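You operate a simulated robot arm through the tools that you are given. There is no shell and no other tool.

Carry out the task below with a simulated robot arm. There is one attempt and no reset: what you move stays moved.

Task
Stir the blue tin smooth, wash the short stirrer and close the tin.
Fine: water-based practice paint; rest the lid on the bench; wash the stirrer in the orange bucket and stand it in the black holder; leave the other tin shut.

Only the result counts: the job must be done as asked and must still hold three seconds after the hand-in. Knocking over, shifting, dropping, spilling or breaking anything else fails it. Lids that push on must go on centred and level and be pressed home; caps that screw on are set level and turned clockwise until they are tight.

Robot
A 7-joint arm with a two-finger parallel gripper, fixed in place. Base frame: the origin is on the floor under the middle of its stand, x ahead of it, y to its left, z up. Readings come in cm, rad, newtons and seconds.
With the tool pointing down near the work surface it reaches from about 46 to 92 cm from the base axis. Its first joint turns from -2.007 to 2.007 rad. Payload 3.91 kg.
The TCP is the grasp point between the finger pads, 3 cm short of the fingertips. In the tool frame z runs along the fingers and y along their closing line. Largest opening 11 cm; finger width 2, thickness 1; the body of the gripper, 4.8 by 11.2 cm, starts 5.5 cm behind the TCP.
Orientation is told as [roll, pitch, yaw] about the base's x, y, z axes, in that order, counted from this pose: with the fingers straight down and closing along the base's y, the tool's x points along the base's -x, its y along +y and its z along -z.

Tools
- The arm moves only by the tool drive_tool. Its arguments are lists of equal length, an entry for each row: "xyz": the shift along the tool's x, y, z in units of 250 mm (1.0 is 250 mm), a list of three; "turn": the turn, a rotation vector about the tool's x, y, z in units of 60 degrees (1.0 is 60 degrees), a list of three; "gripper": the closure, from 0 (fully open) to 1 (shut). In form: {"xyz": [[dx, dy, dz], ...], "turn": [[ax, ay, az], ...], "gripper": [gripper, ...]}. A call has 1 to 20 rows; each row is the pose to reach, as a shift and turn from the pose commanded when the call began, along the tool's axes at that moment. A call with a number of a shift or a turn outside -1 to 1 is refused whole. A row lasts 0.2 s, in which the tool goes at most 5 cm and 0.15 rad; a call with a longer step from one row to the next is refused whole, and so is a gripper value outside its range. Where a pose cannot be reached the arm comes as near as it can. A force on the tool above 40 N (or 10 N above the force at the start of the call, whichever is more), or a blocked arm, ends the call early, and 0.2 s more pass. The fingers move at their own pace (about 15.3 cm/s each) and stop on an object; they squeeze with about 30 N. The grip force told is the motor's: it shows also when the fingers shut on nothing. Time passes only in rows, and 0.2 s behind the last, so rows that repeat a pose let the fingers close. The reply holds the time, the measured pose of the TCP, the force on the tool along the base axes, the opening and the grip force, in the units named above and with some noise, with the torque about the TCP (base axes, N m) and any sound that the robot's microphone picked up.
- Cameras (640 x 400 px; columns grow to the right, rows downward): "scene" is fixed at [39.8, 65.14, 157.97]; the picture's right is [-0.96, -0.28, 0.00], its down [-0.10, 0.34, -0.94] and it looks along [0.26, -0.90, -0.35] (base axes); focal length 340 px, centre (320, 200). "wrist" rides on the gripper at [7.2, 1.7, -10.3] in the tool frame; the picture's right is [-0.23, 0.97, 0.00], its down [-0.76, -0.18, -0.62] and it looks along [-0.61, -0.14, 0.78] (tool axes); focal length 222 px, centre (320, 200). There is no depth. A picture from a camera that has moved, and an enlarged one, comes with that camera's place and axes in the base frame and with its lens. The place of the scene camera against the robot may be out by one fixed shift of up to 2.5 cm in any direction.
- snapshot(camera): a new picture of that camera. No time passes.
- slide_trunk(by): slides the trunk up (or, below 0, down) by that many cm; the arm rides with it, the base frame stays. It gives what a move gives, with no picture.
- close_up(camera, box): a new picture of the part [left, top, right, bottom] of that camera's present view, enlarged. No time passes.
- job_done(): hands the job in; it is judged then, once.

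Places have to be worked out from the pictures, the camera data and where the tool is seen. Open the gripper and draw the arm clear of the work before you hand the job in, unless the task says otherwise.

The tools are called after ">>>" as name(argument=value, ...) on one line, values as JSON. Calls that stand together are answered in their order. drive_tool: Moves the arm, as the interface text tells. Its arguments: {"type":"object","properties":{"xyz":{"type":"array"},"turn":{"type":"array"},"gripper":{"type":"array"}},"required":["xyz","turn","gripper"]} The other tools are called the same way: slide_trunk (by) moves the trunk up or down; snapshot (camera) takes a picture; close_up (camera, box) takes an enlarged picture of a part of a camera's view; job_done () hands the job in.

At the start:

```text
clock: 0.0
tool_pos: [55.47, 1.47, 139.16]
tcp_rot: [-0.001, 0.0, -0.001]
force: [0.3, -0.1, -0.4]
ft_torque: [0.01, 0.02, 0.02]
grip_width: 10.98
finger_force: 0.1
trunk travel left (down, up): [-85.0, 14.0]
```

scene: 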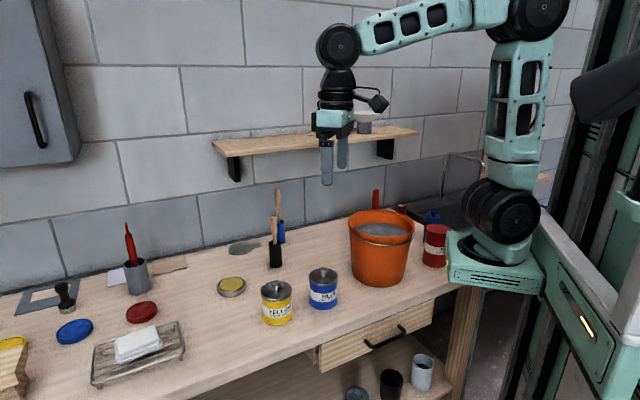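
wrist: 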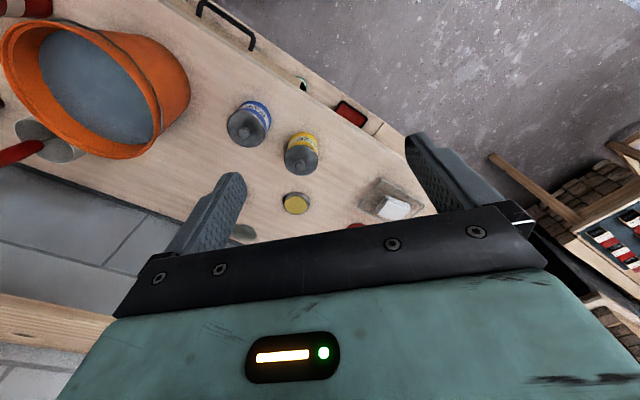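

I start by looking at the work area in detail to identify the tins, stirrers, bucket and holder.

>>> close_up(camera="scene", box=[200, 170, 360, 340])

>>> close_up(camera="scene", box=[330, 170, 480, 300])

>>> close_up(camera="scene", box=[0, 210, 220, 400])

>>> close_up(camera="wrist", box=[180, 70, 440, 250])

```text
2.35 times, centred on (280, 255) of scene
camera zoom: at [39.8, 65.14, 157.97], right [-0.96, -0.28, 0.0], down [-0.1, 0.34, -0.94], along [0.26, -0.9, -0.35], focal length 799 px, centre (414, 71)
```

zoom: 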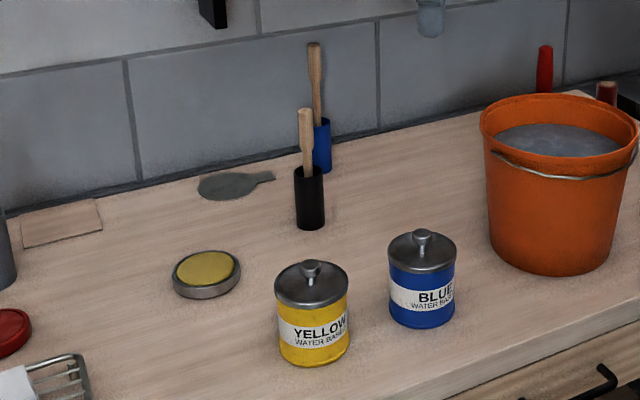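

```text
3.08 times, centred on (405, 235) of scene
camera zoom: at [39.8, 65.14, 157.97], right [-0.96, -0.28, 0.0], down [-0.1, 0.34, -0.94], along [0.26, -0.9, -0.35], focal length 1045 px, centre (58, 92)
```

zoom: 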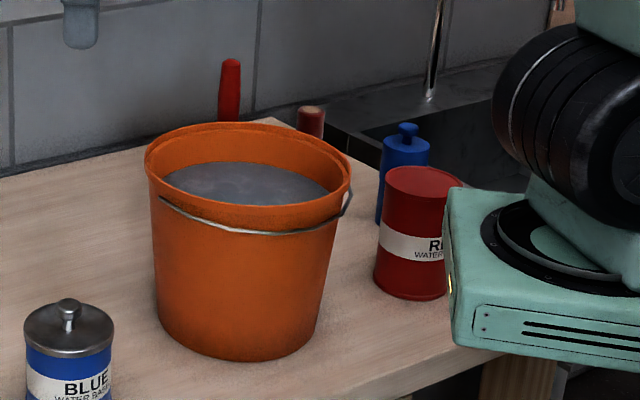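

```text
2.11 times, centred on (110, 305) of scene
camera zoom: at [39.8, 65.14, 157.97], right [-0.96, -0.28, 0.0], down [-0.1, 0.34, -0.94], along [0.26, -0.9, -0.35], focal length 715 px, centre (762, -21)
```

zoom: 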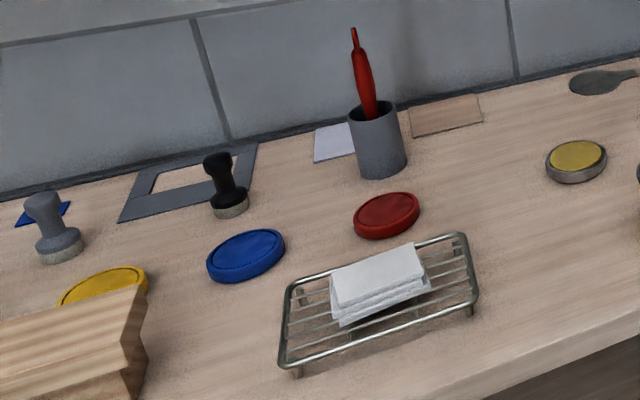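

```text
2.22 times, centred on (310, 160) of wrist
camera zoom: at [48.37, 3.04, 149.49], right [0.23, 0.97, 0.0], down [0.76, -0.18, 0.62], along [0.61, -0.14, -0.78], focal length 494 px, centre (342, 289)
```

zoom: 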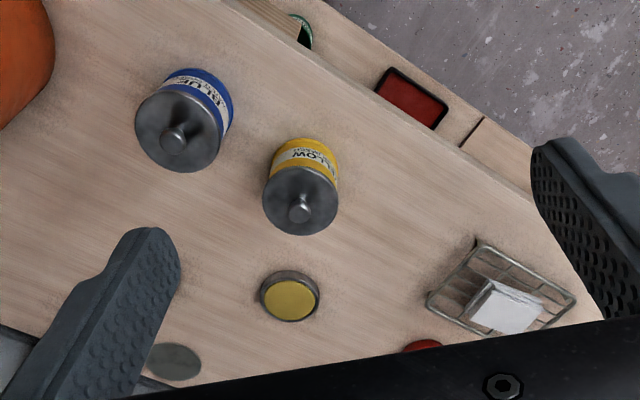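

The blue tin appears at about x 62, y −16 with knob top near z 105; the black holder with the shorter stick near (84, −32). I move the arm above the tins for a closer wrist view.

>>> drive_tool(xyz=[[0.0, -0.14, 0.07], [0.0, -0.28, 0.14], [0.0, -0.42, 0.22], [0.0, -0.56, 0.29], [0.0, -0.7, 0.36], [0.0, -0.7, 0.36]], turn=[[0, 0, 0], [0, 0, 0], [0, 0, 0], [0, 0, 0], [0, 0, 0], [0, 0, 0]], gripper=[0, 0, 0, 0, 0, 0])

>>> snapshot(camera="wrist")

>>> snapshot(camera="scene")

```text
clock: 1.4
tool_pos: [55.59, -16.06, 130.02]
tcp_rot: [0.001, 0.001, -0.002]
force: [0.8, -0.1, 0.5]
ft_torque: [-0.01, -0.01, -0.02]
grip_width: 10.99
finger_force: 0.1
trunk travel left (down, up): [-85.0, 14.0]
```

```text
taken
camera wrist: at [48.41, -14.55, 140.45], right [0.23, 0.97, 0.0], down [0.76, -0.18, 0.62], along [0.61, -0.14, -0.78], focal length 222 px, centre (320, 200)
```

wrist: 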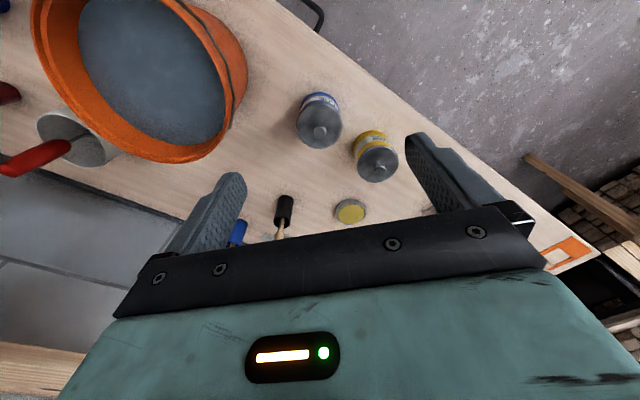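

```text
taken
```

scene: 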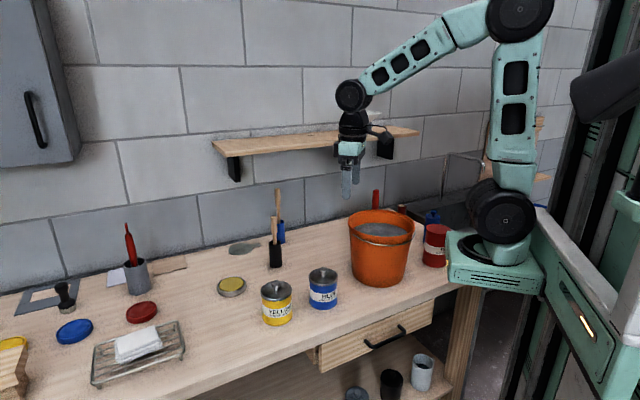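

I take enlarged wrist views from here to measure the blue tin, bucket and stirrers better.

>>> close_up(camera="wrist", box=[260, 70, 420, 170])

>>> close_up(camera="wrist", box=[180, 150, 400, 260])

>>> close_up(camera="wrist", box=[0, 0, 260, 200])

```text
4.00 times, centred on (340, 120) of wrist
camera zoom: at [48.41, -14.55, 140.45], right [0.23, 0.97, 0.0], down [0.76, -0.18, 0.62], along [0.61, -0.14, -0.78], focal length 888 px, centre (240, 520)
```

zoom: 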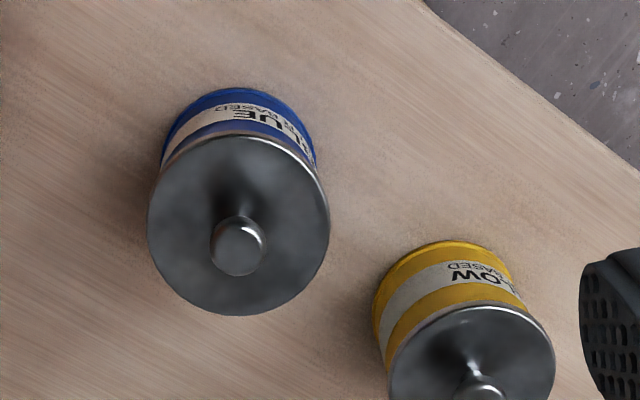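

```text
2.91 times, centred on (290, 205) of wrist
camera zoom: at [48.41, -14.55, 140.45], right [0.23, 0.97, 0.0], down [0.76, -0.18, 0.62], along [0.61, -0.14, -0.78], focal length 646 px, centre (407, 186)
```

zoom: 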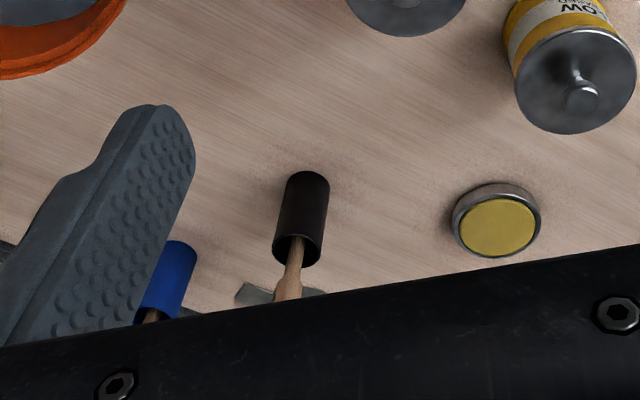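

```text
2.00 times, centred on (130, 100) of wrist
camera zoom: at [48.41, -14.55, 140.45], right [0.23, 0.97, 0.0], down [0.76, -0.18, 0.62], along [0.61, -0.14, -0.78], focal length 444 px, centre (700, 400)
```

zoom: 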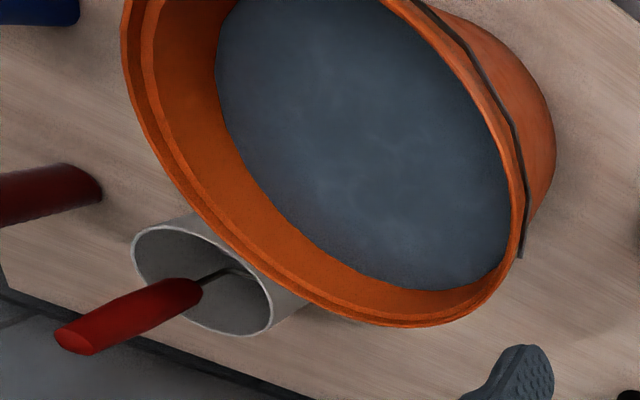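

The scene camera reads about 2 cm too high (the fingertips appear higher than computed), so I trust the wrist camera. I descend partway over the blue tin for a closer measurement.

>>> drive_tool(xyz=[[-0.03, -0.02, 0.14], [-0.06, -0.04, 0.28], [-0.09, -0.06, 0.42], [-0.096, -0.07, 0.56], [-0.096, -0.07, 0.56]], turn=[[0, 0, 0], [0, 0, 0], [0, 0, 0], [0, 0, 0], [0, 0, 0]], gripper=[0, 0.3, 0.5, 0.5, 0.5])

>>> snapshot(camera="wrist")

>>> snapshot(camera="scene")

```text
clock: 2.6
tool_pos: [57.9, -17.83, 116.22]
tcp_rot: [0.001, 0.001, 0.002]
force: [-0.7, -0.3, 0.3]
ft_torque: [0.02, -0.01, 0.01]
grip_width: 5.5
finger_force: 0.1
trunk travel left (down, up): [-85.0, 14.0]
```

```text
taken
camera wrist: at [50.75, -16.29, 126.52], right [0.23, 0.97, 0.0], down [0.76, -0.18, 0.62], along [0.61, -0.14, -0.78], focal length 222 px, centre (320, 200)
```

wrist: 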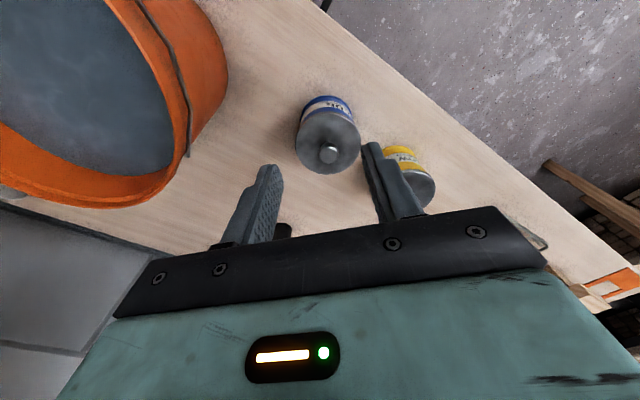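

```text
taken
```

scene: 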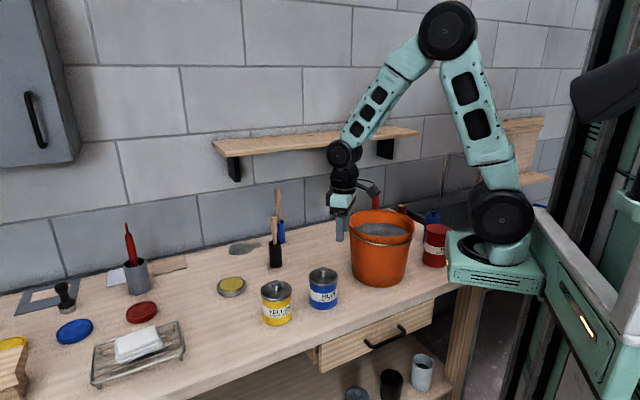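

I enlarge the blue tin in this closer view for triangulation.

>>> close_up(camera="wrist", box=[270, 80, 390, 180])

>>> close_up(camera="scene", box=[240, 180, 400, 330])

```text
4.00 times, centred on (330, 130) of wrist
camera zoom: at [50.75, -16.29, 126.52], right [0.23, 0.97, 0.0], down [0.76, -0.18, 0.62], along [0.61, -0.14, -0.78], focal length 888 px, centre (280, 480)
```

zoom: 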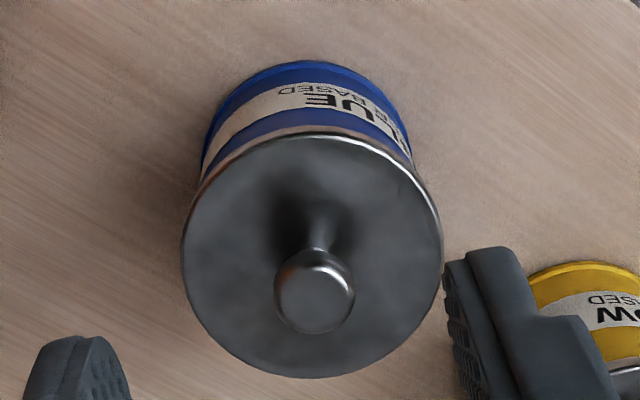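

```text
2.67 times, centred on (320, 255) of scene
camera zoom: at [39.8, 65.14, 157.97], right [-0.96, -0.28, 0.0], down [-0.1, 0.34, -0.94], along [0.26, -0.9, -0.35], focal length 905 px, centre (320, 53)
```

zoom: 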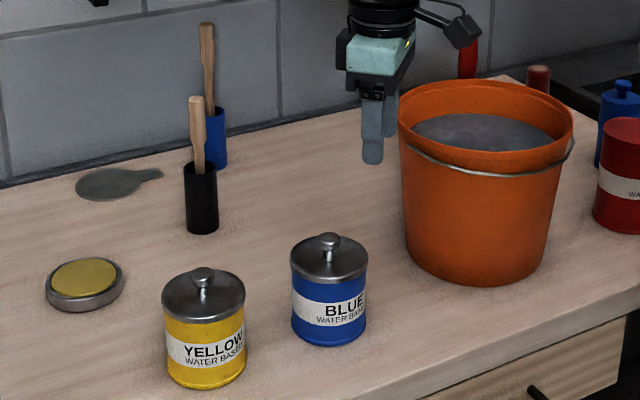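

Two wrist views place the blue lid's centre at about (63.3, −18.0), lid top z ≈ 99, knob ≈ z 101.5, so the bench is near z 91. Next I rise and look at the stirrers in their holders before touching anything.

>>> drive_tool(xyz=[[-0.1, -0.08, -0.06], [-0.25, -0.18, -0.12], [-0.4, -0.28, -0.2], [-0.52, -0.4, -0.24], [-0.56, -0.45, -0.24], [-0.56, -0.45, -0.24]], turn=[[0, 0, 0], [0, 0, 0], [0, 0, 0], [0, 0, 0], [0, 0, 0], [0, 0, 0]], gripper=[0.5, 0.5, 0.5, 0.5, 0.5, 0.5])

>>> snapshot(camera="wrist")

>>> snapshot(camera="scene")

```text
clock: 4.0
tool_pos: [71.91, -28.93, 122.14]
tcp_rot: [-0.001, 0.0, 0.0]
force: [0.0, -0.2, -0.7]
ft_torque: [0.01, 0.0, 0.02]
grip_width: 5.51
finger_force: 0.1
trunk travel left (down, up): [-85.0, 14.0]
```

```text
taken
camera wrist: at [64.78, -27.51, 132.55], right [0.23, 0.97, 0.0], down [0.76, -0.18, 0.62], along [0.61, -0.14, -0.78], focal length 222 px, centre (320, 200)
```

wrist: 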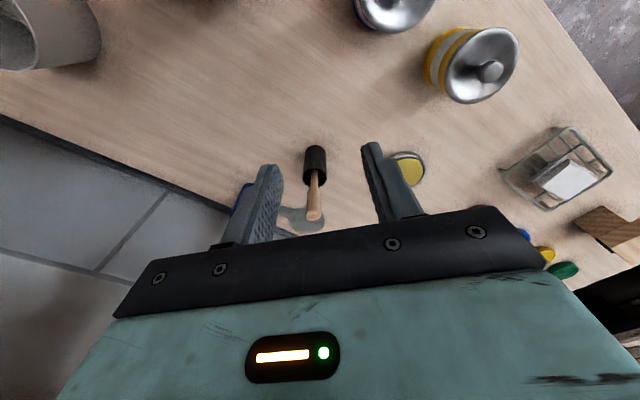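

```text
taken
```

scene: 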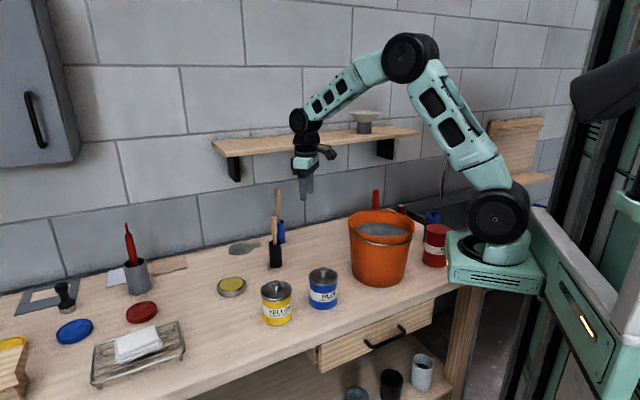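

>>> close_up(camera="wrist", box=[230, 130, 390, 250])

>>> close_up(camera="scene", box=[220, 90, 360, 290])

```text
3.33 times, centred on (310, 190) of wrist
camera zoom: at [64.78, -27.51, 132.55], right [0.23, 0.97, 0.0], down [0.76, -0.18, 0.62], along [0.61, -0.14, -0.78], focal length 740 px, centre (353, 233)
```

zoom: 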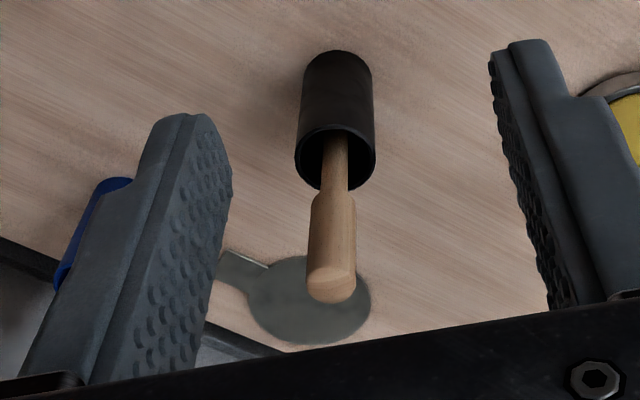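

```text
2.00 times, centred on (290, 190) of scene
camera zoom: at [39.8, 65.14, 157.97], right [-0.96, -0.28, 0.0], down [-0.1, 0.34, -0.94], along [0.26, -0.9, -0.35], focal length 679 px, centre (380, 220)
```

zoom: 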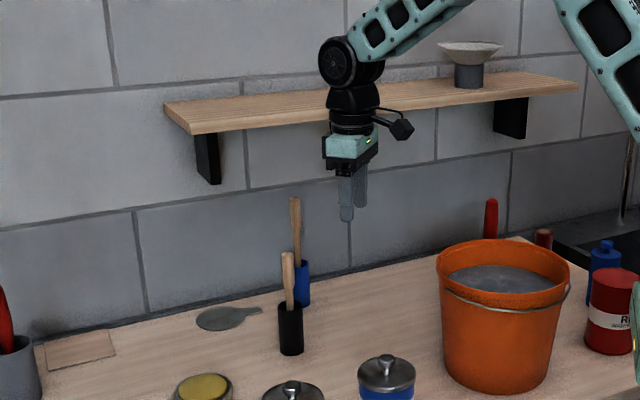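

The short stirrer stands nearly vertical in the black holder at about (85.1, −33.1), handle top z ≈ 109.6; the shelf overhangs behind it, so I'll later tilt the tool there. First I go above the blue lid's knob for a precise look.

>>> drive_tool(xyz=[[0.1, 0.12, 0.05], [0.2, 0.25, 0.1], [0.3, 0.38, 0.15], [0.344, 0.438, 0.3], [0.344, 0.438, 0.45], [0.344, 0.438, 0.564], [0.344, 0.438, 0.564]], turn=[[0, 0, 0], [0, 0, 0], [0, 0, 0], [0, 0, 0], [0, 0, 0], [0, 0, 0], [0, 0, 0]], gripper=[0.5, 0.5, 0.5, 0.5, 0.5, 0.5, 0.5])

>>> close_up(camera="wrist", box=[220, 80, 440, 240])

>>> close_up(camera="scene", box=[260, 180, 380, 330])

```text
clock: 5.6
tool_pos: [63.42, -18.06, 108.03]
tcp_rot: [-0.001, 0.0, 0.0]
force: [-0.7, 0.1, -0.3]
ft_torque: [-0.01, -0.01, -0.01]
grip_width: 5.48
finger_force: 0.1
trunk travel left (down, up): [-85.0, 14.0]
```

```text
2.50 times, centred on (330, 160) of wrist
camera zoom: at [56.24, -16.47, 118.37], right [0.23, 0.97, 0.0], down [0.76, -0.18, 0.62], along [0.61, -0.14, -0.78], focal length 555 px, centre (295, 300)
```

zoom: 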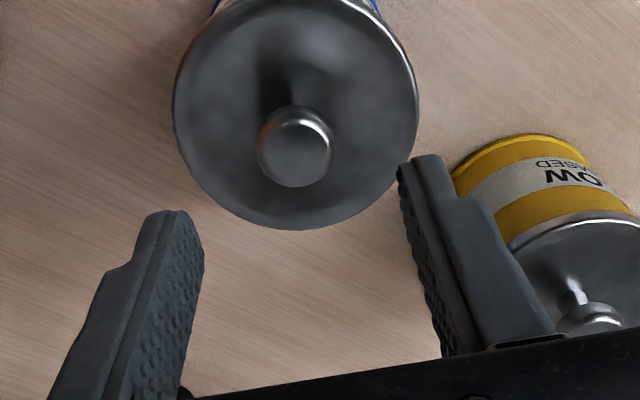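

```text
2.67 times, centred on (320, 255) of scene
camera zoom: at [39.8, 65.14, 157.97], right [-0.96, -0.28, 0.0], down [-0.1, 0.34, -0.94], along [0.26, -0.9, -0.35], focal length 905 px, centre (320, 53)
```

zoom: 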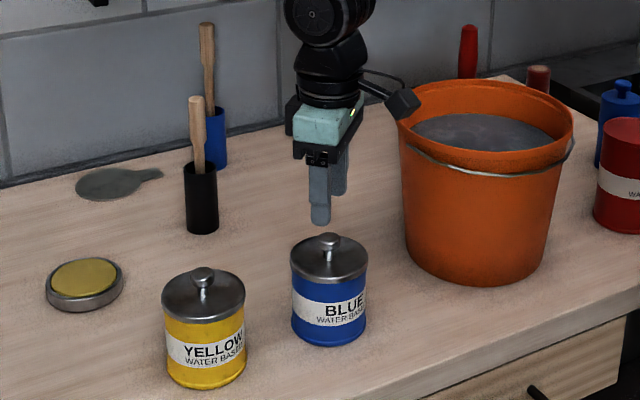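

The knob is centred between the fingers in y and about 0.2–0.4 cm nearer than the tool in x; I lower so the fingertips sit just above the lid around the knob, without closing yet.

>>> drive_tool(xyz=[[0.008, 0.0, 0.06], [0.01, 0.0, 0.12], [0.01, 0.0, 0.17], [0.01, 0.0, 0.2], [0.01, 0.0, 0.2]], turn=[[0, 0, 0], [0, 0, 0], [0, 0, 0], [0, 0, 0], [0, 0, 0]], gripper=[0.5, 0.5, 0.5, 0.5, 0.5])

>>> close_up(camera="wrist", box=[220, 80, 440, 240])

>>> close_up(camera="scene", box=[280, 220, 370, 320])

```text
clock: 6.8
tool_pos: [62.98, -17.94, 103.01]
tcp_rot: [0.0, 0.0, -0.001]
force: [0.1, 0.5, -0.1]
ft_torque: [-0.02, 0.0, -0.01]
grip_width: 5.5
finger_force: 0.2
trunk travel left (down, up): [-85.0, 14.0]
```

```text
2.50 times, centred on (330, 160) of wrist
camera zoom: at [55.93, -16.45, 113.37], right [0.23, 0.97, 0.0], down [0.76, -0.18, 0.62], along [0.61, -0.14, -0.78], focal length 555 px, centre (295, 300)
```

zoom: 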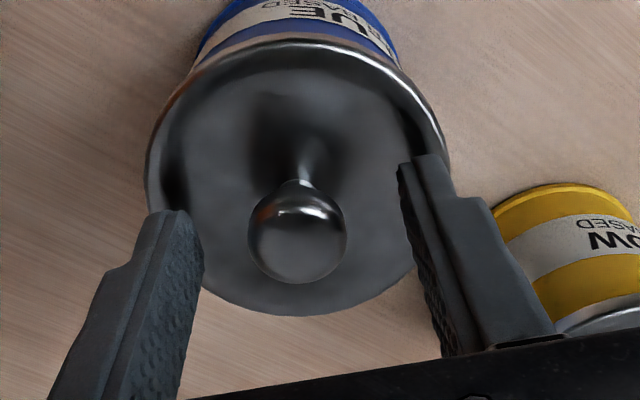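

```text
4.00 times, centred on (325, 270) of scene
camera zoom: at [39.8, 65.14, 157.97], right [-0.96, -0.28, 0.0], down [-0.1, 0.34, -0.94], along [0.26, -0.9, -0.35], focal length 1358 px, centre (300, -80)
```

zoom: 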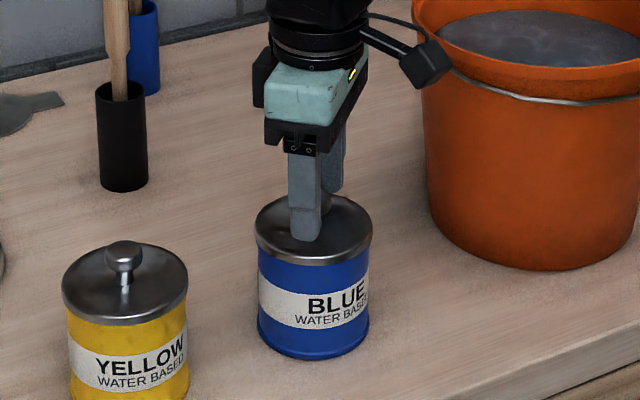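

Fingertips straddle the knob, about 1 cm above the lid; the knob blob sits near z 101.4 on the tool axis. I close the gripper on the knob in place.

>>> drive_tool(xyz=[[0, 0, 0], [0, 0, 0], [0, 0, 0]], turn=[[0, 0, 0], [0, 0, 0], [0, 0, 0]], gripper=[0.7, 1.0, 1.0])

>>> close_up(camera="wrist", box=[220, 80, 440, 240])

```text
clock: 7.6
tool_pos: [63.09, -17.99, 103.03]
tcp_rot: [0.001, 0.001, 0.0]
force: [-0.6, 0.6, 0.2]
ft_torque: [0.0, -0.02, 0.02]
grip_width: 2.42
finger_force: 29.6
trunk travel left (down, up): [-85.0, 14.0]
heard: snap
```

```text
2.50 times, centred on (330, 160) of wrist
camera zoom: at [55.93, -16.45, 113.39], right [0.23, 0.97, 0.0], down [0.76, -0.18, 0.62], along [0.61, -0.14, -0.78], focal length 555 px, centre (295, 300)
```

zoom: 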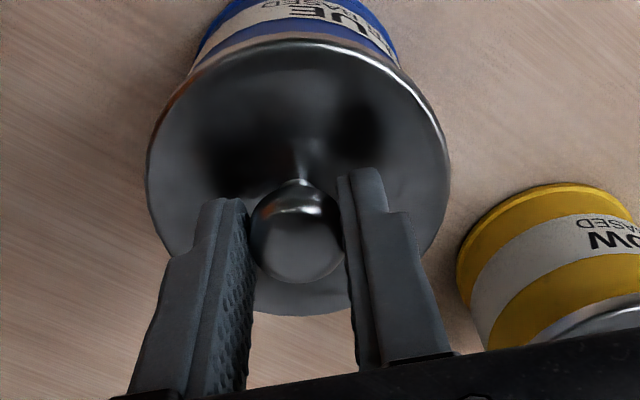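

Grip is firm on the knob (2.42 cm, 29.6 N). I pull slowly straight up a short way and check whether the lid releases.

>>> drive_tool(xyz=[[0, 0, -0.01], [0, 0, -0.02], [0, 0, -0.03], [0, 0, -0.04], [0, 0, -0.06], [0, 0, -0.08]], turn=[[0, 0, 0], [0, 0, 0], [0, 0, 0], [0, 0, 0], [0, 0, 0], [0, 0, 0]], gripper=[1, 1, 1, 1, 1, 1])

>>> close_up(camera="wrist", box=[220, 80, 440, 240])

>>> close_up(camera="scene", box=[280, 220, 370, 320])

```text
clock: 9.0
tool_pos: [63.07, -18.03, 104.94]
tcp_rot: [0.0, 0.0, 0.0]
force: [-0.1, 0.3, 0.0]
ft_torque: [0.02, -0.02, -0.02]
grip_width: 2.41
finger_force: 30.2
trunk travel left (down, up): [-85.0, 14.0]
```

```text
2.50 times, centred on (330, 160) of wrist
camera zoom: at [55.93, -16.49, 115.39], right [0.23, 0.97, 0.0], down [0.76, -0.18, 0.62], along [0.61, -0.14, -0.78], focal length 555 px, centre (295, 300)
```

zoom: 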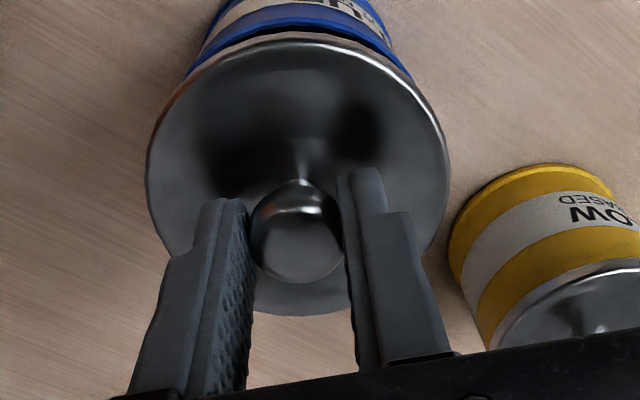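

```text
4.00 times, centred on (325, 270) of scene
camera zoom: at [39.8, 65.14, 157.97], right [-0.96, -0.28, 0.0], down [-0.1, 0.34, -0.94], along [0.26, -0.9, -0.35], focal length 1358 px, centre (300, -80)
```

zoom: 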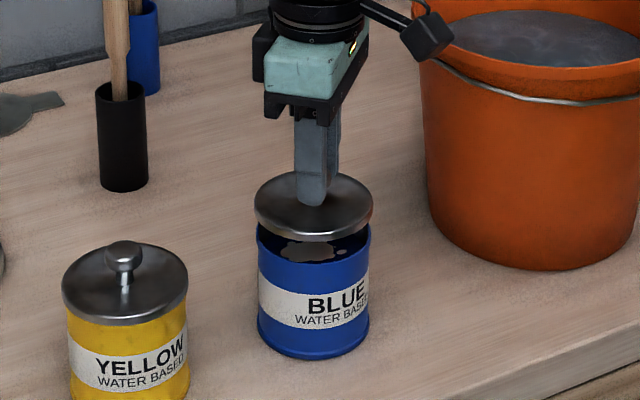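

The lid came off cleanly, and the unmixed paint with patches is visible. I lift further, carry the lid to the clear bench area near (73, −29) and lower to just above the bench.

>>> drive_tool(xyz=[[0, 0, -0.1], [0, 0, -0.2], [0, 0, -0.28], [-0.08, -0.09, -0.28], [-0.2, -0.22, -0.28], [-0.32, -0.35, -0.28], [-0.4, -0.44, -0.24], [-0.4, -0.44, -0.1], [-0.4, -0.44, 0.06], [-0.4, -0.44, 0.18], [-0.4, -0.44, 0.26], [-0.4, -0.44, 0.26]], turn=[[0, 0, 0], [0, 0, 0], [0, 0, 0], [0, 0, 0], [0, 0, 0], [0, 0, 0], [0, 0, 0], [0, 0, 0], [0, 0, 0], [0, 0, 0], [0, 0, 0], [0, 0, 0]], gripper=[1, 1, 1, 1, 1, 1, 1, 1, 1, 1, 1, 1])

>>> snapshot(camera="wrist")

>>> close_up(camera="scene", box=[230, 200, 370, 320])

```text
clock: 11.6
tool_pos: [73.12, -28.98, 98.43]
tcp_rot: [0.0, -0.001, -0.001]
force: [0.8, -0.3, -0.1]
ft_torque: [0.0, 0.01, 0.02]
grip_width: 2.42
finger_force: 29.6
trunk travel left (down, up): [-85.0, 14.0]
```

```text
taken
camera wrist: at [65.94, -27.45, 108.82], right [0.23, 0.97, 0.0], down [0.76, -0.18, 0.62], along [0.61, -0.14, -0.78], focal length 222 px, centre (320, 200)
```

wrist: 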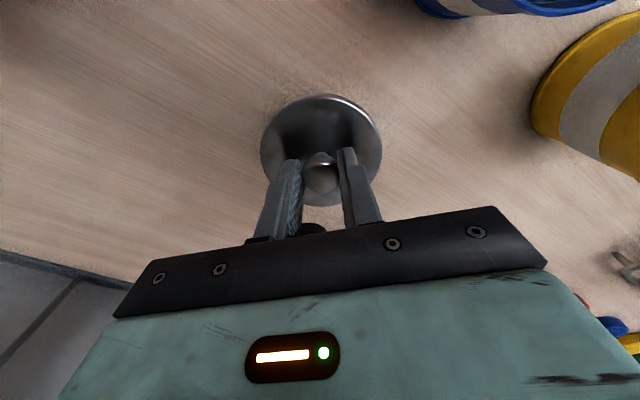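

```text
3.33 times, centred on (300, 260) of scene
camera zoom: at [39.8, 65.14, 157.97], right [-0.96, -0.28, 0.0], down [-0.1, 0.34, -0.94], along [0.26, -0.9, -0.35], focal length 1132 px, centre (387, 0)
```

zoom: 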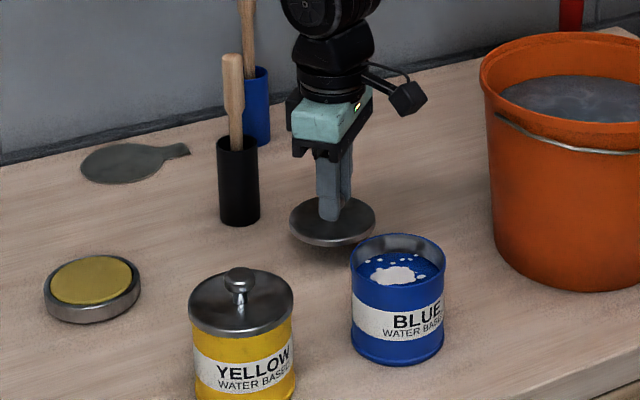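

The lid hangs just above clear bench. I lower in small steps, watching the force for contact.

>>> drive_tool(xyz=[[0, 0, 0.012], [0, 0, 0.024], [0, 0, 0.036], [0, 0, 0.046]], turn=[[0, 0, 0], [0, 0, 0], [0, 0, 0], [0, 0, 0]], gripper=[1, 1, 1, 1])

>>> close_up(camera="scene", box=[270, 230, 330, 280])

```text
clock: 12.6
tool_pos: [73.1, -28.95, 97.41]
tcp_rot: [0.0, 0.001, -0.001]
force: [-0.8, 0.4, -0.8]
ft_torque: [0.0, 0.0, -0.03]
grip_width: 2.42
finger_force: 30.2
trunk travel left (down, up): [-85.0, 14.0]
```

```text
8.00 times, centred on (300, 255) of scene
camera zoom: at [39.8, 65.14, 157.97], right [-0.96, -0.28, 0.0], down [-0.1, 0.34, -0.94], along [0.26, -0.9, -0.35], focal length 2716 px, centre (480, -240)
```

zoom: 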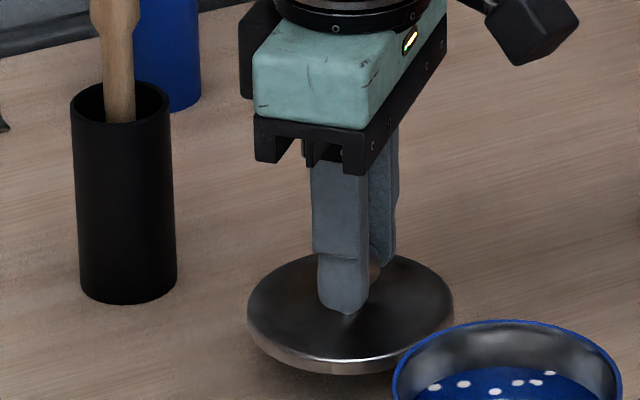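

No contact yet; I continue down in small steps.

>>> drive_tool(xyz=[[0, 0, 0.01], [0, 0, 0.02], [0, 0, 0.03], [0, 0, 0.04]], turn=[[0, 0, 0], [0, 0, 0], [0, 0, 0], [0, 0, 0]], gripper=[1, 1, 1, 1])

>>> close_up(camera="scene", box=[270, 230, 330, 280])

```text
clock: 13.6
tool_pos: [73.11, -29.02, 96.29]
tcp_rot: [0.0, -0.001, 0.002]
force: [-0.1, 0.3, -0.9]
ft_torque: [-0.02, 0.0, 0.01]
grip_width: 2.4
finger_force: 30.0
trunk travel left (down, up): [-85.0, 14.0]
```

```text
8.00 times, centred on (300, 255) of scene
camera zoom: at [39.8, 65.14, 157.97], right [-0.96, -0.28, 0.0], down [-0.1, 0.34, -0.94], along [0.26, -0.9, -0.35], focal length 2716 px, centre (480, -240)
```

zoom: 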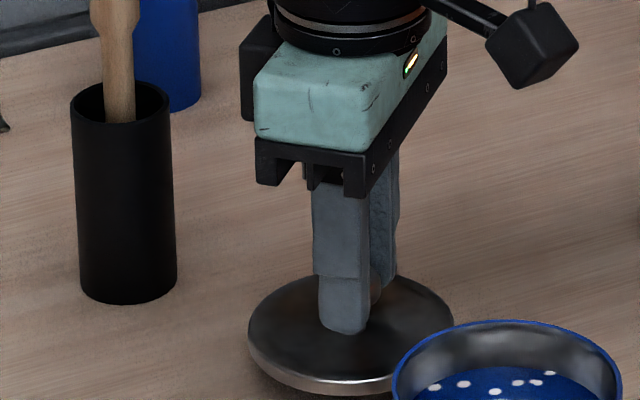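

Still no contact force; I keep lowering gently.

>>> drive_tool(xyz=[[0, 0, 0.006], [0, 0, 0.012], [0, 0, 0.018], [0, 0, 0.024]], turn=[[0, 0, 0], [0, 0, 0], [0, 0, 0], [0, 0, 0]], gripper=[1, 1, 1, 1])

>>> close_up(camera="wrist", box=[220, 60, 440, 240])

```text
clock: 14.6
tool_pos: [73.17, -29.03, 95.75]
tcp_rot: [-0.001, 0.0, 0.001]
force: [1.0, 0.1, -1.1]
ft_torque: [-0.01, 0.0, -0.01]
grip_width: 2.4
finger_force: 29.9
trunk travel left (down, up): [-85.0, 14.0]
```

```text
2.22 times, centred on (330, 150) of wrist
camera zoom: at [65.96, -27.5, 106.11], right [0.23, 0.97, 0.0], down [0.76, -0.18, 0.62], along [0.61, -0.14, -0.78], focal length 494 px, centre (298, 311)
```

zoom: 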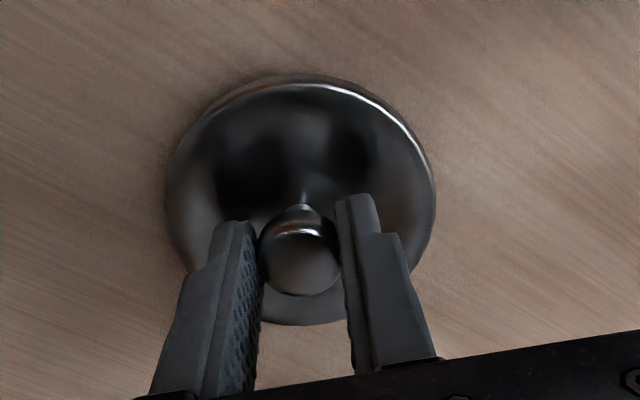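

Force is still within noise; a few more finer steps down.

>>> drive_tool(xyz=[[0, 0, 0.005], [0, 0, 0.01], [0, 0, 0.015]], turn=[[0, 0, 0], [0, 0, 0], [0, 0, 0]], gripper=[1, 1, 1])

>>> close_up(camera="scene", box=[270, 230, 330, 280])

```text
clock: 15.4
tool_pos: [73.02, -29.04, 95.46]
tcp_rot: [0.0, 0.0, 0.001]
force: [-0.7, -0.4, 0.5]
ft_torque: [0.0, 0.03, 0.04]
grip_width: 2.41
finger_force: 29.7
trunk travel left (down, up): [-85.0, 14.0]
```

```text
8.00 times, centred on (300, 255) of scene
camera zoom: at [39.8, 65.14, 157.97], right [-0.96, -0.28, 0.0], down [-0.1, 0.34, -0.94], along [0.26, -0.9, -0.35], focal length 2716 px, centre (480, -240)
```

zoom: 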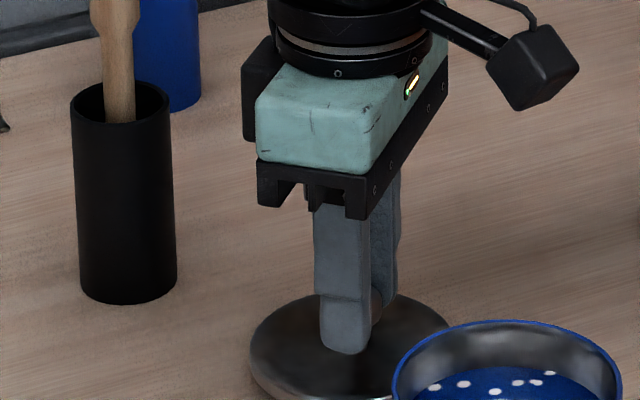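

No contact yet; continue down by up to 0.6 cm.

>>> drive_tool(xyz=[[0, 0, 0.005], [0, 0, 0.01], [0, 0, 0.015], [0, 0, 0.02]], turn=[[0, 0, 0], [0, 0, 0], [0, 0, 0], [0, 0, 0]], gripper=[1, 1, 1, 1])

```text
clock: 16.4
tool_pos: [73.14, -29.04, 94.88]
tcp_rot: [0.001, 0.001, 0.001]
force: [-0.9, 0.2, 0.0]
ft_torque: [0.01, -0.01, 0.03]
grip_width: 2.43
finger_force: 30.4
trunk travel left (down, up): [-85.0, 14.0]
```

The reading is still free of contact; I step down again and look.

>>> drive_tool(xyz=[[0, 0, 0.005], [0, 0, 0.01], [0, 0, 0.015], [0, 0, 0.02]], turn=[[0, 0, 0], [0, 0, 0], [0, 0, 0], [0, 0, 0]], gripper=[1, 1, 1, 1])

>>> snapshot(camera="wrist")

>>> close_up(camera="scene", box=[260, 230, 340, 300])

```text
clock: 17.4
tool_pos: [73.13, -29.03, 94.6]
tcp_rot: [-0.003, -0.004, -0.001]
force: [-2.7, 0.3, 16.9]
ft_torque: [0.02, 0.12, -0.01]
grip_width: 2.4
finger_force: 30.1
trunk travel left (down, up): [-85.0, 14.0]
```

```text
taken
camera wrist: at [65.93, -27.48, 104.92], right [0.23, 0.97, 0.0], down [0.76, -0.18, 0.63], along [0.61, -0.14, -0.78], focal length 222 px, centre (320, 200)
```

wrist: 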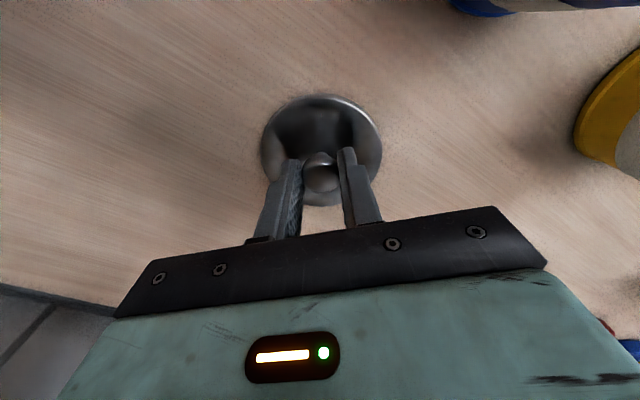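

```text
5.71 times, centred on (300, 265) of scene
camera zoom: at [39.8, 65.14, 157.97], right [-0.96, -0.28, 0.0], down [-0.1, 0.34, -0.94], along [0.26, -0.9, -0.35], focal length 1940 px, centre (434, -171)
```

zoom: 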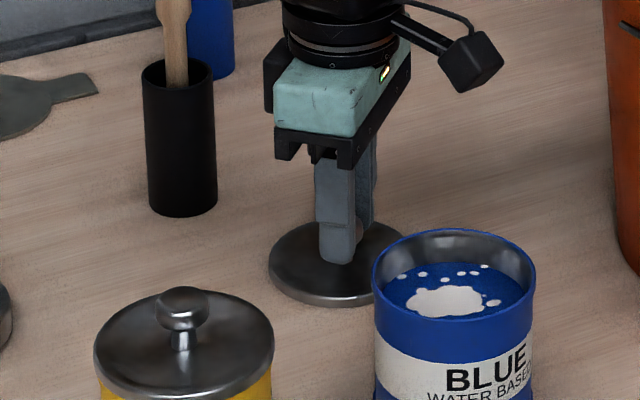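

Contact with the bench at TCP z ≈ 94.6 (17 N). I ease off slightly, open the fingers, then rise straight up.

>>> drive_tool(xyz=[[0, 0, -0.007], [0, 0, -0.007], [0, 0, -0.007], [0, 0, -0.007]], turn=[[0, 0, 0], [0, 0, 0], [0, 0, 0], [0, 0, 0]], gripper=[1, 1, 0.5, 0.5])

>>> drive_tool(xyz=[[0, 0, -0.06], [0, 0, -0.2], [0, 0, -0.4], [0, 0, -0.6], [0, 0, -0.8], [0, 0, -0.8]], turn=[[0, 0, 0], [0, 0, 0], [0, 0, 0], [0, 0, 0], [0, 0, 0], [0, 0, 0]], gripper=[0.5, 0.5, 0.5, 0.5, 0.5, 0.5])

>>> snapshot(camera="wrist")

>>> snapshot(camera="scene")

```text
clock: 18.4
tool_pos: [73.04, -29.07, 94.58]
tcp_rot: [-0.001, 0.001, 0.001]
force: [0.2, 0.4, 0.3]
ft_torque: [-0.02, 0.0, 0.0]
grip_width: 5.52
finger_force: 0.1
trunk travel left (down, up): [-85.0, 14.0]
```

```text
clock: 19.8
tool_pos: [72.95, -28.91, 114.74]
tcp_rot: [0.0, 0.001, -0.001]
force: [-0.5, 0.1, 0.3]
ft_torque: [-0.02, 0.01, 0.0]
grip_width: 5.49
finger_force: 0.0
trunk travel left (down, up): [-85.0, 14.0]
```

```text
taken
camera wrist: at [65.88, -27.54, 124.96], right [0.23, 0.97, 0.0], down [0.76, -0.18, 0.62], along [0.61, -0.14, -0.78], focal length 222 px, centre (320, 200)
```

wrist: 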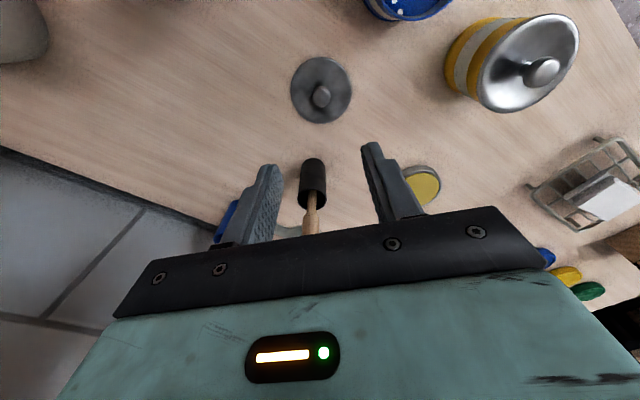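

```text
taken
```

scene: 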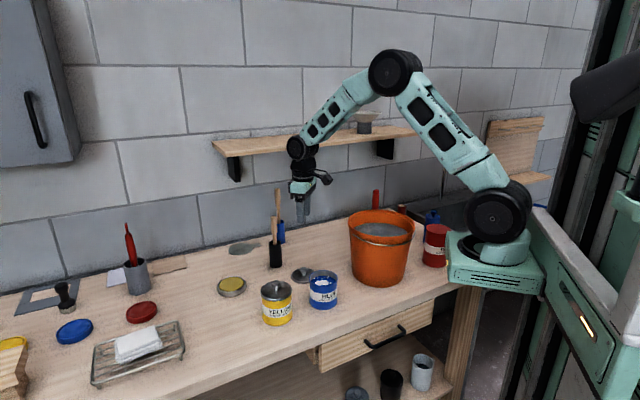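

The lid rests at about (73, −29). Now I tilt the tool 30° so the fingers point outward (keeps the wrist away from the shelf and extends reach), staying in place, then look.

>>> drive_tool(xyz=[[0, 0, 0], [0, 0, 0], [0, 0, 0], [0, 0, 0], [0, 0, 0]], turn=[[0, -0.125, 0], [0, -0.25, 0], [0, -0.375, 0], [0, -0.5, 0], [0, -0.5, 0]], gripper=[0.5, 0.5, 0.5, 0.5, 0.5])

>>> snapshot(camera="wrist")

>>> snapshot(camera="scene")

```text
clock: 21.0
tool_pos: [73.18, -29.07, 114.57]
tcp_rot: [-0.001, -0.526, 0.0]
force: [0.2, -0.3, 0.2]
ft_torque: [0.0, 0.03, -0.02]
grip_width: 5.52
finger_force: 0.0
trunk travel left (down, up): [-85.0, 14.0]
```

```text
taken
camera wrist: at [61.73, -27.51, 119.93], right [0.2, 0.97, 0.11], down [0.35, -0.18, 0.92], along [0.92, -0.14, -0.37], focal length 222 px, centre (320, 200)
```

wrist: 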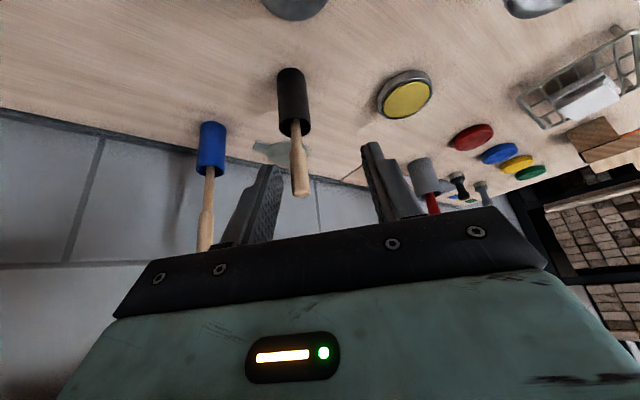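

```text
taken
```

scene: 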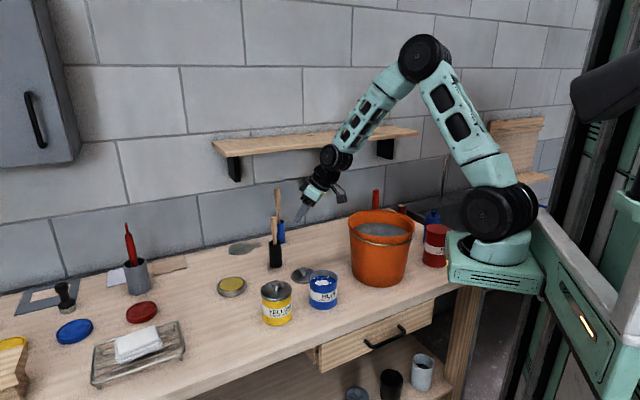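

Tilt done; the short stirrer is well visible between the fingers. I enlarge to refine its position.

>>> close_up(camera="wrist", box=[220, 50, 400, 230])

>>> close_up(camera="scene", box=[240, 130, 370, 280])

```text
2.22 times, centred on (310, 140) of wrist
camera zoom: at [61.73, -27.51, 119.93], right [0.2, 0.97, 0.11], down [0.35, -0.18, 0.92], along [0.92, -0.14, -0.37], focal length 494 px, centre (342, 333)
```

zoom: 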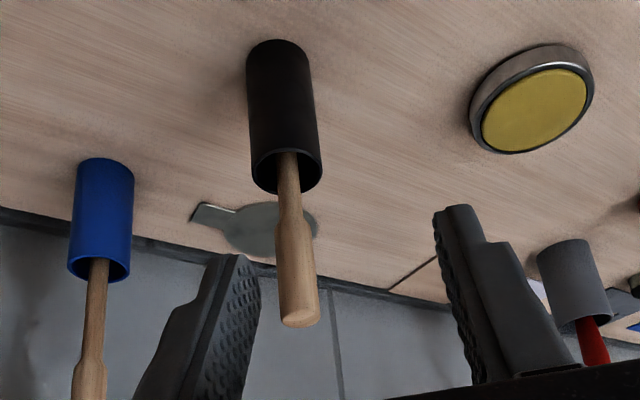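

```text
2.67 times, centred on (305, 205) of scene
camera zoom: at [39.8, 65.14, 157.97], right [-0.96, -0.28, 0.0], down [-0.1, 0.34, -0.94], along [0.26, -0.9, -0.35], focal length 905 px, centre (360, 187)
```

zoom: 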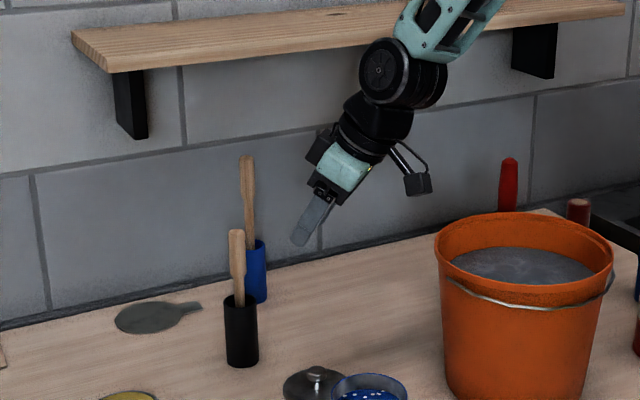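

The stirrer handle's top is near (85.6, −33.3, 109.1). I move to a stand-off 10 cm back along the tool axis and check alignment.

>>> drive_tool(xyz=[[-0.09, -0.057, 0.043], [-0.18, -0.114, 0.086], [-0.272, -0.17, 0.129], [-0.272, -0.17, 0.129]], turn=[[0, 0, 0], [0, 0, 0], [0, 0, 0], [0, 0, 0]], gripper=[0.5, 0.5, 0.5, 0.5])

>>> close_up(camera="wrist", box=[220, 50, 400, 230])

>>> close_up(camera="scene", box=[200, 100, 370, 280])

```text
clock: 22.0
tool_pos: [80.6, -33.31, 115.03]
tcp_rot: [0.0, -0.522, 0.0]
force: [-0.5, -0.7, 0.2]
ft_torque: [-0.01, -0.05, 0.0]
grip_width: 5.5
finger_force: 0.1
trunk travel left (down, up): [-85.0, 14.0]
```

```text
2.22 times, centred on (310, 140) of wrist
camera zoom: at [69.26, -31.82, 120.46], right [0.2, 0.97, 0.11], down [0.35, -0.18, 0.92], along [0.92, -0.14, -0.37], focal length 494 px, centre (342, 333)
```

zoom: 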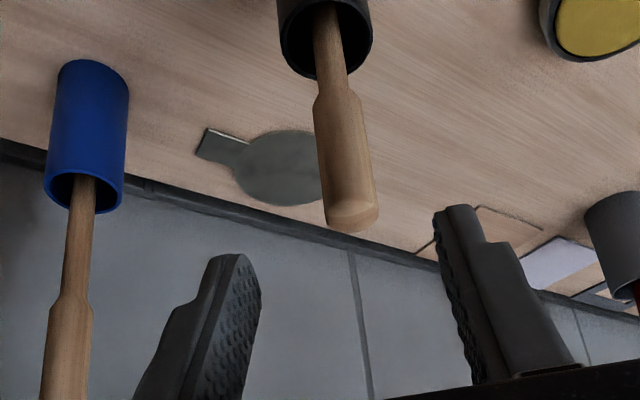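

```text
2.22 times, centred on (285, 190) of scene
camera zoom: at [39.8, 65.14, 157.97], right [-0.96, -0.28, 0.0], down [-0.1, 0.34, -0.94], along [0.26, -0.9, -0.35], focal length 754 px, centre (398, 222)
```

zoom: 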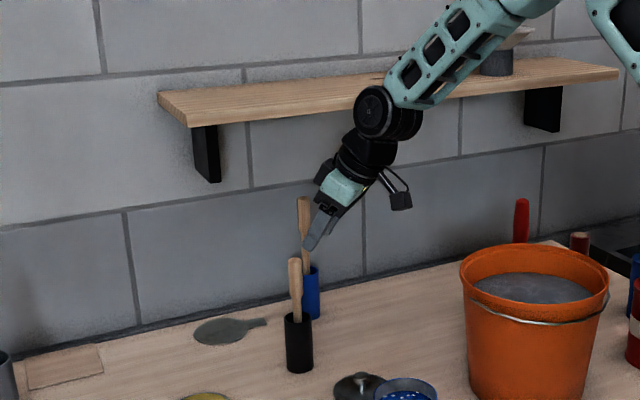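

The handle end triangulates to (85.6, −33.3, 109.1), centred between fingers. I advance along the tool axis so the pads straddle the handle.

>>> drive_tool(xyz=[[0.001, -0.001, 0.1], [0.001, -0.001, 0.2], [0.001, -0.002, 0.28], [0.001, -0.002, 0.35], [0.001, -0.002, 0.4], [0.001, -0.002, 0.4]], turn=[[0, 0, 0], [0, 0, 0], [0, 0, 0], [0, 0, 0], [0, 0, 0], [0, 0, 0]], gripper=[0.5, 0.5, 0.5, 0.5, 0.5, 0.5])

>>> close_up(camera="wrist", box=[220, 50, 420, 250])

>>> close_up(camera="scene", box=[220, 120, 350, 280])

```text
clock: 23.4
tool_pos: [85.55, -33.34, 106.43]
tcp_rot: [-0.001, -0.523, 0.003]
force: [1.1, -0.8, 0.0]
ft_torque: [0.01, 0.02, -0.03]
grip_width: 5.52
finger_force: 0.1
trunk travel left (down, up): [-85.0, 14.0]
```

```text
2.00 times, centred on (320, 150) of wrist
camera zoom: at [74.27, -31.8, 111.84], right [0.2, 0.97, 0.11], down [0.35, -0.18, 0.92], along [0.92, -0.14, -0.37], focal length 444 px, centre (320, 300)
```

zoom: 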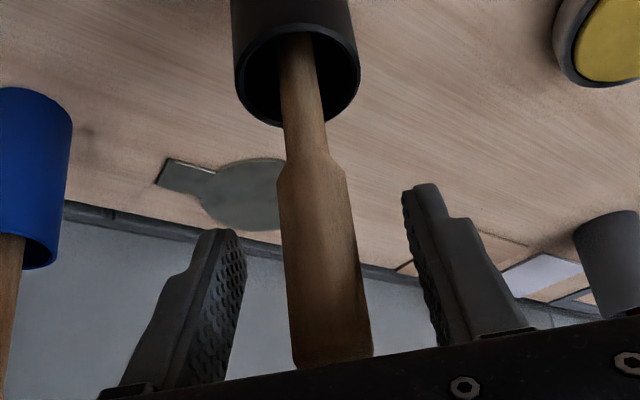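

```text
2.50 times, centred on (285, 200) of scene
camera zoom: at [39.8, 65.14, 157.97], right [-0.96, -0.28, 0.0], down [-0.1, 0.34, -0.94], along [0.26, -0.9, -0.35], focal length 849 px, centre (408, 200)
```

zoom: 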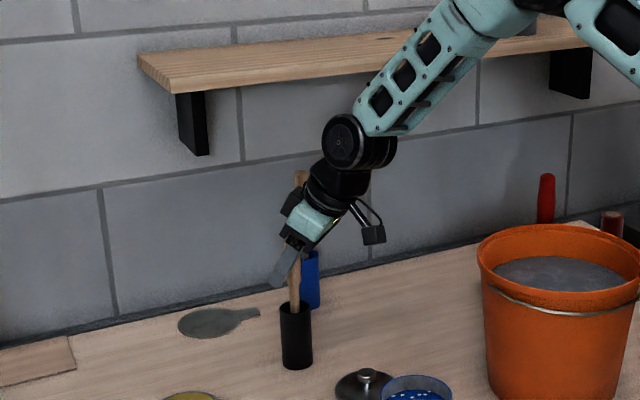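

The handle is centred between the pads. I close the gripper on it.

>>> drive_tool(xyz=[[0, 0, 0], [0, 0, 0], [0, 0, 0]], turn=[[0, 0, 0], [0, 0, 0], [0, 0, 0]], gripper=[0.7, 1.0, 1.0])

>>> close_up(camera="wrist", box=[220, 50, 420, 250])

```text
clock: 24.2
tool_pos: [85.65, -33.38, 106.51]
tcp_rot: [0.001, -0.525, 0.001]
force: [-1.0, 0.2, 0.6]
ft_torque: [-0.02, -0.03, 0.02]
grip_width: 2.05
finger_force: 30.4
trunk travel left (down, up): [-85.0, 14.0]
```

```text
2.00 times, centred on (320, 150) of wrist
camera zoom: at [74.25, -31.8, 111.86], right [0.2, 0.97, 0.11], down [0.35, -0.18, 0.92], along [0.92, -0.14, -0.37], focal length 444 px, centre (320, 300)
```

zoom: 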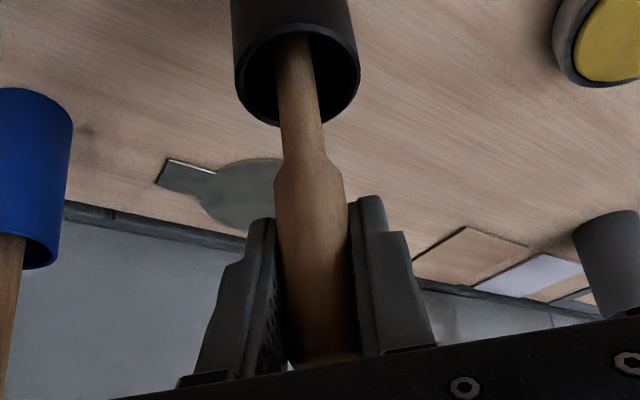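

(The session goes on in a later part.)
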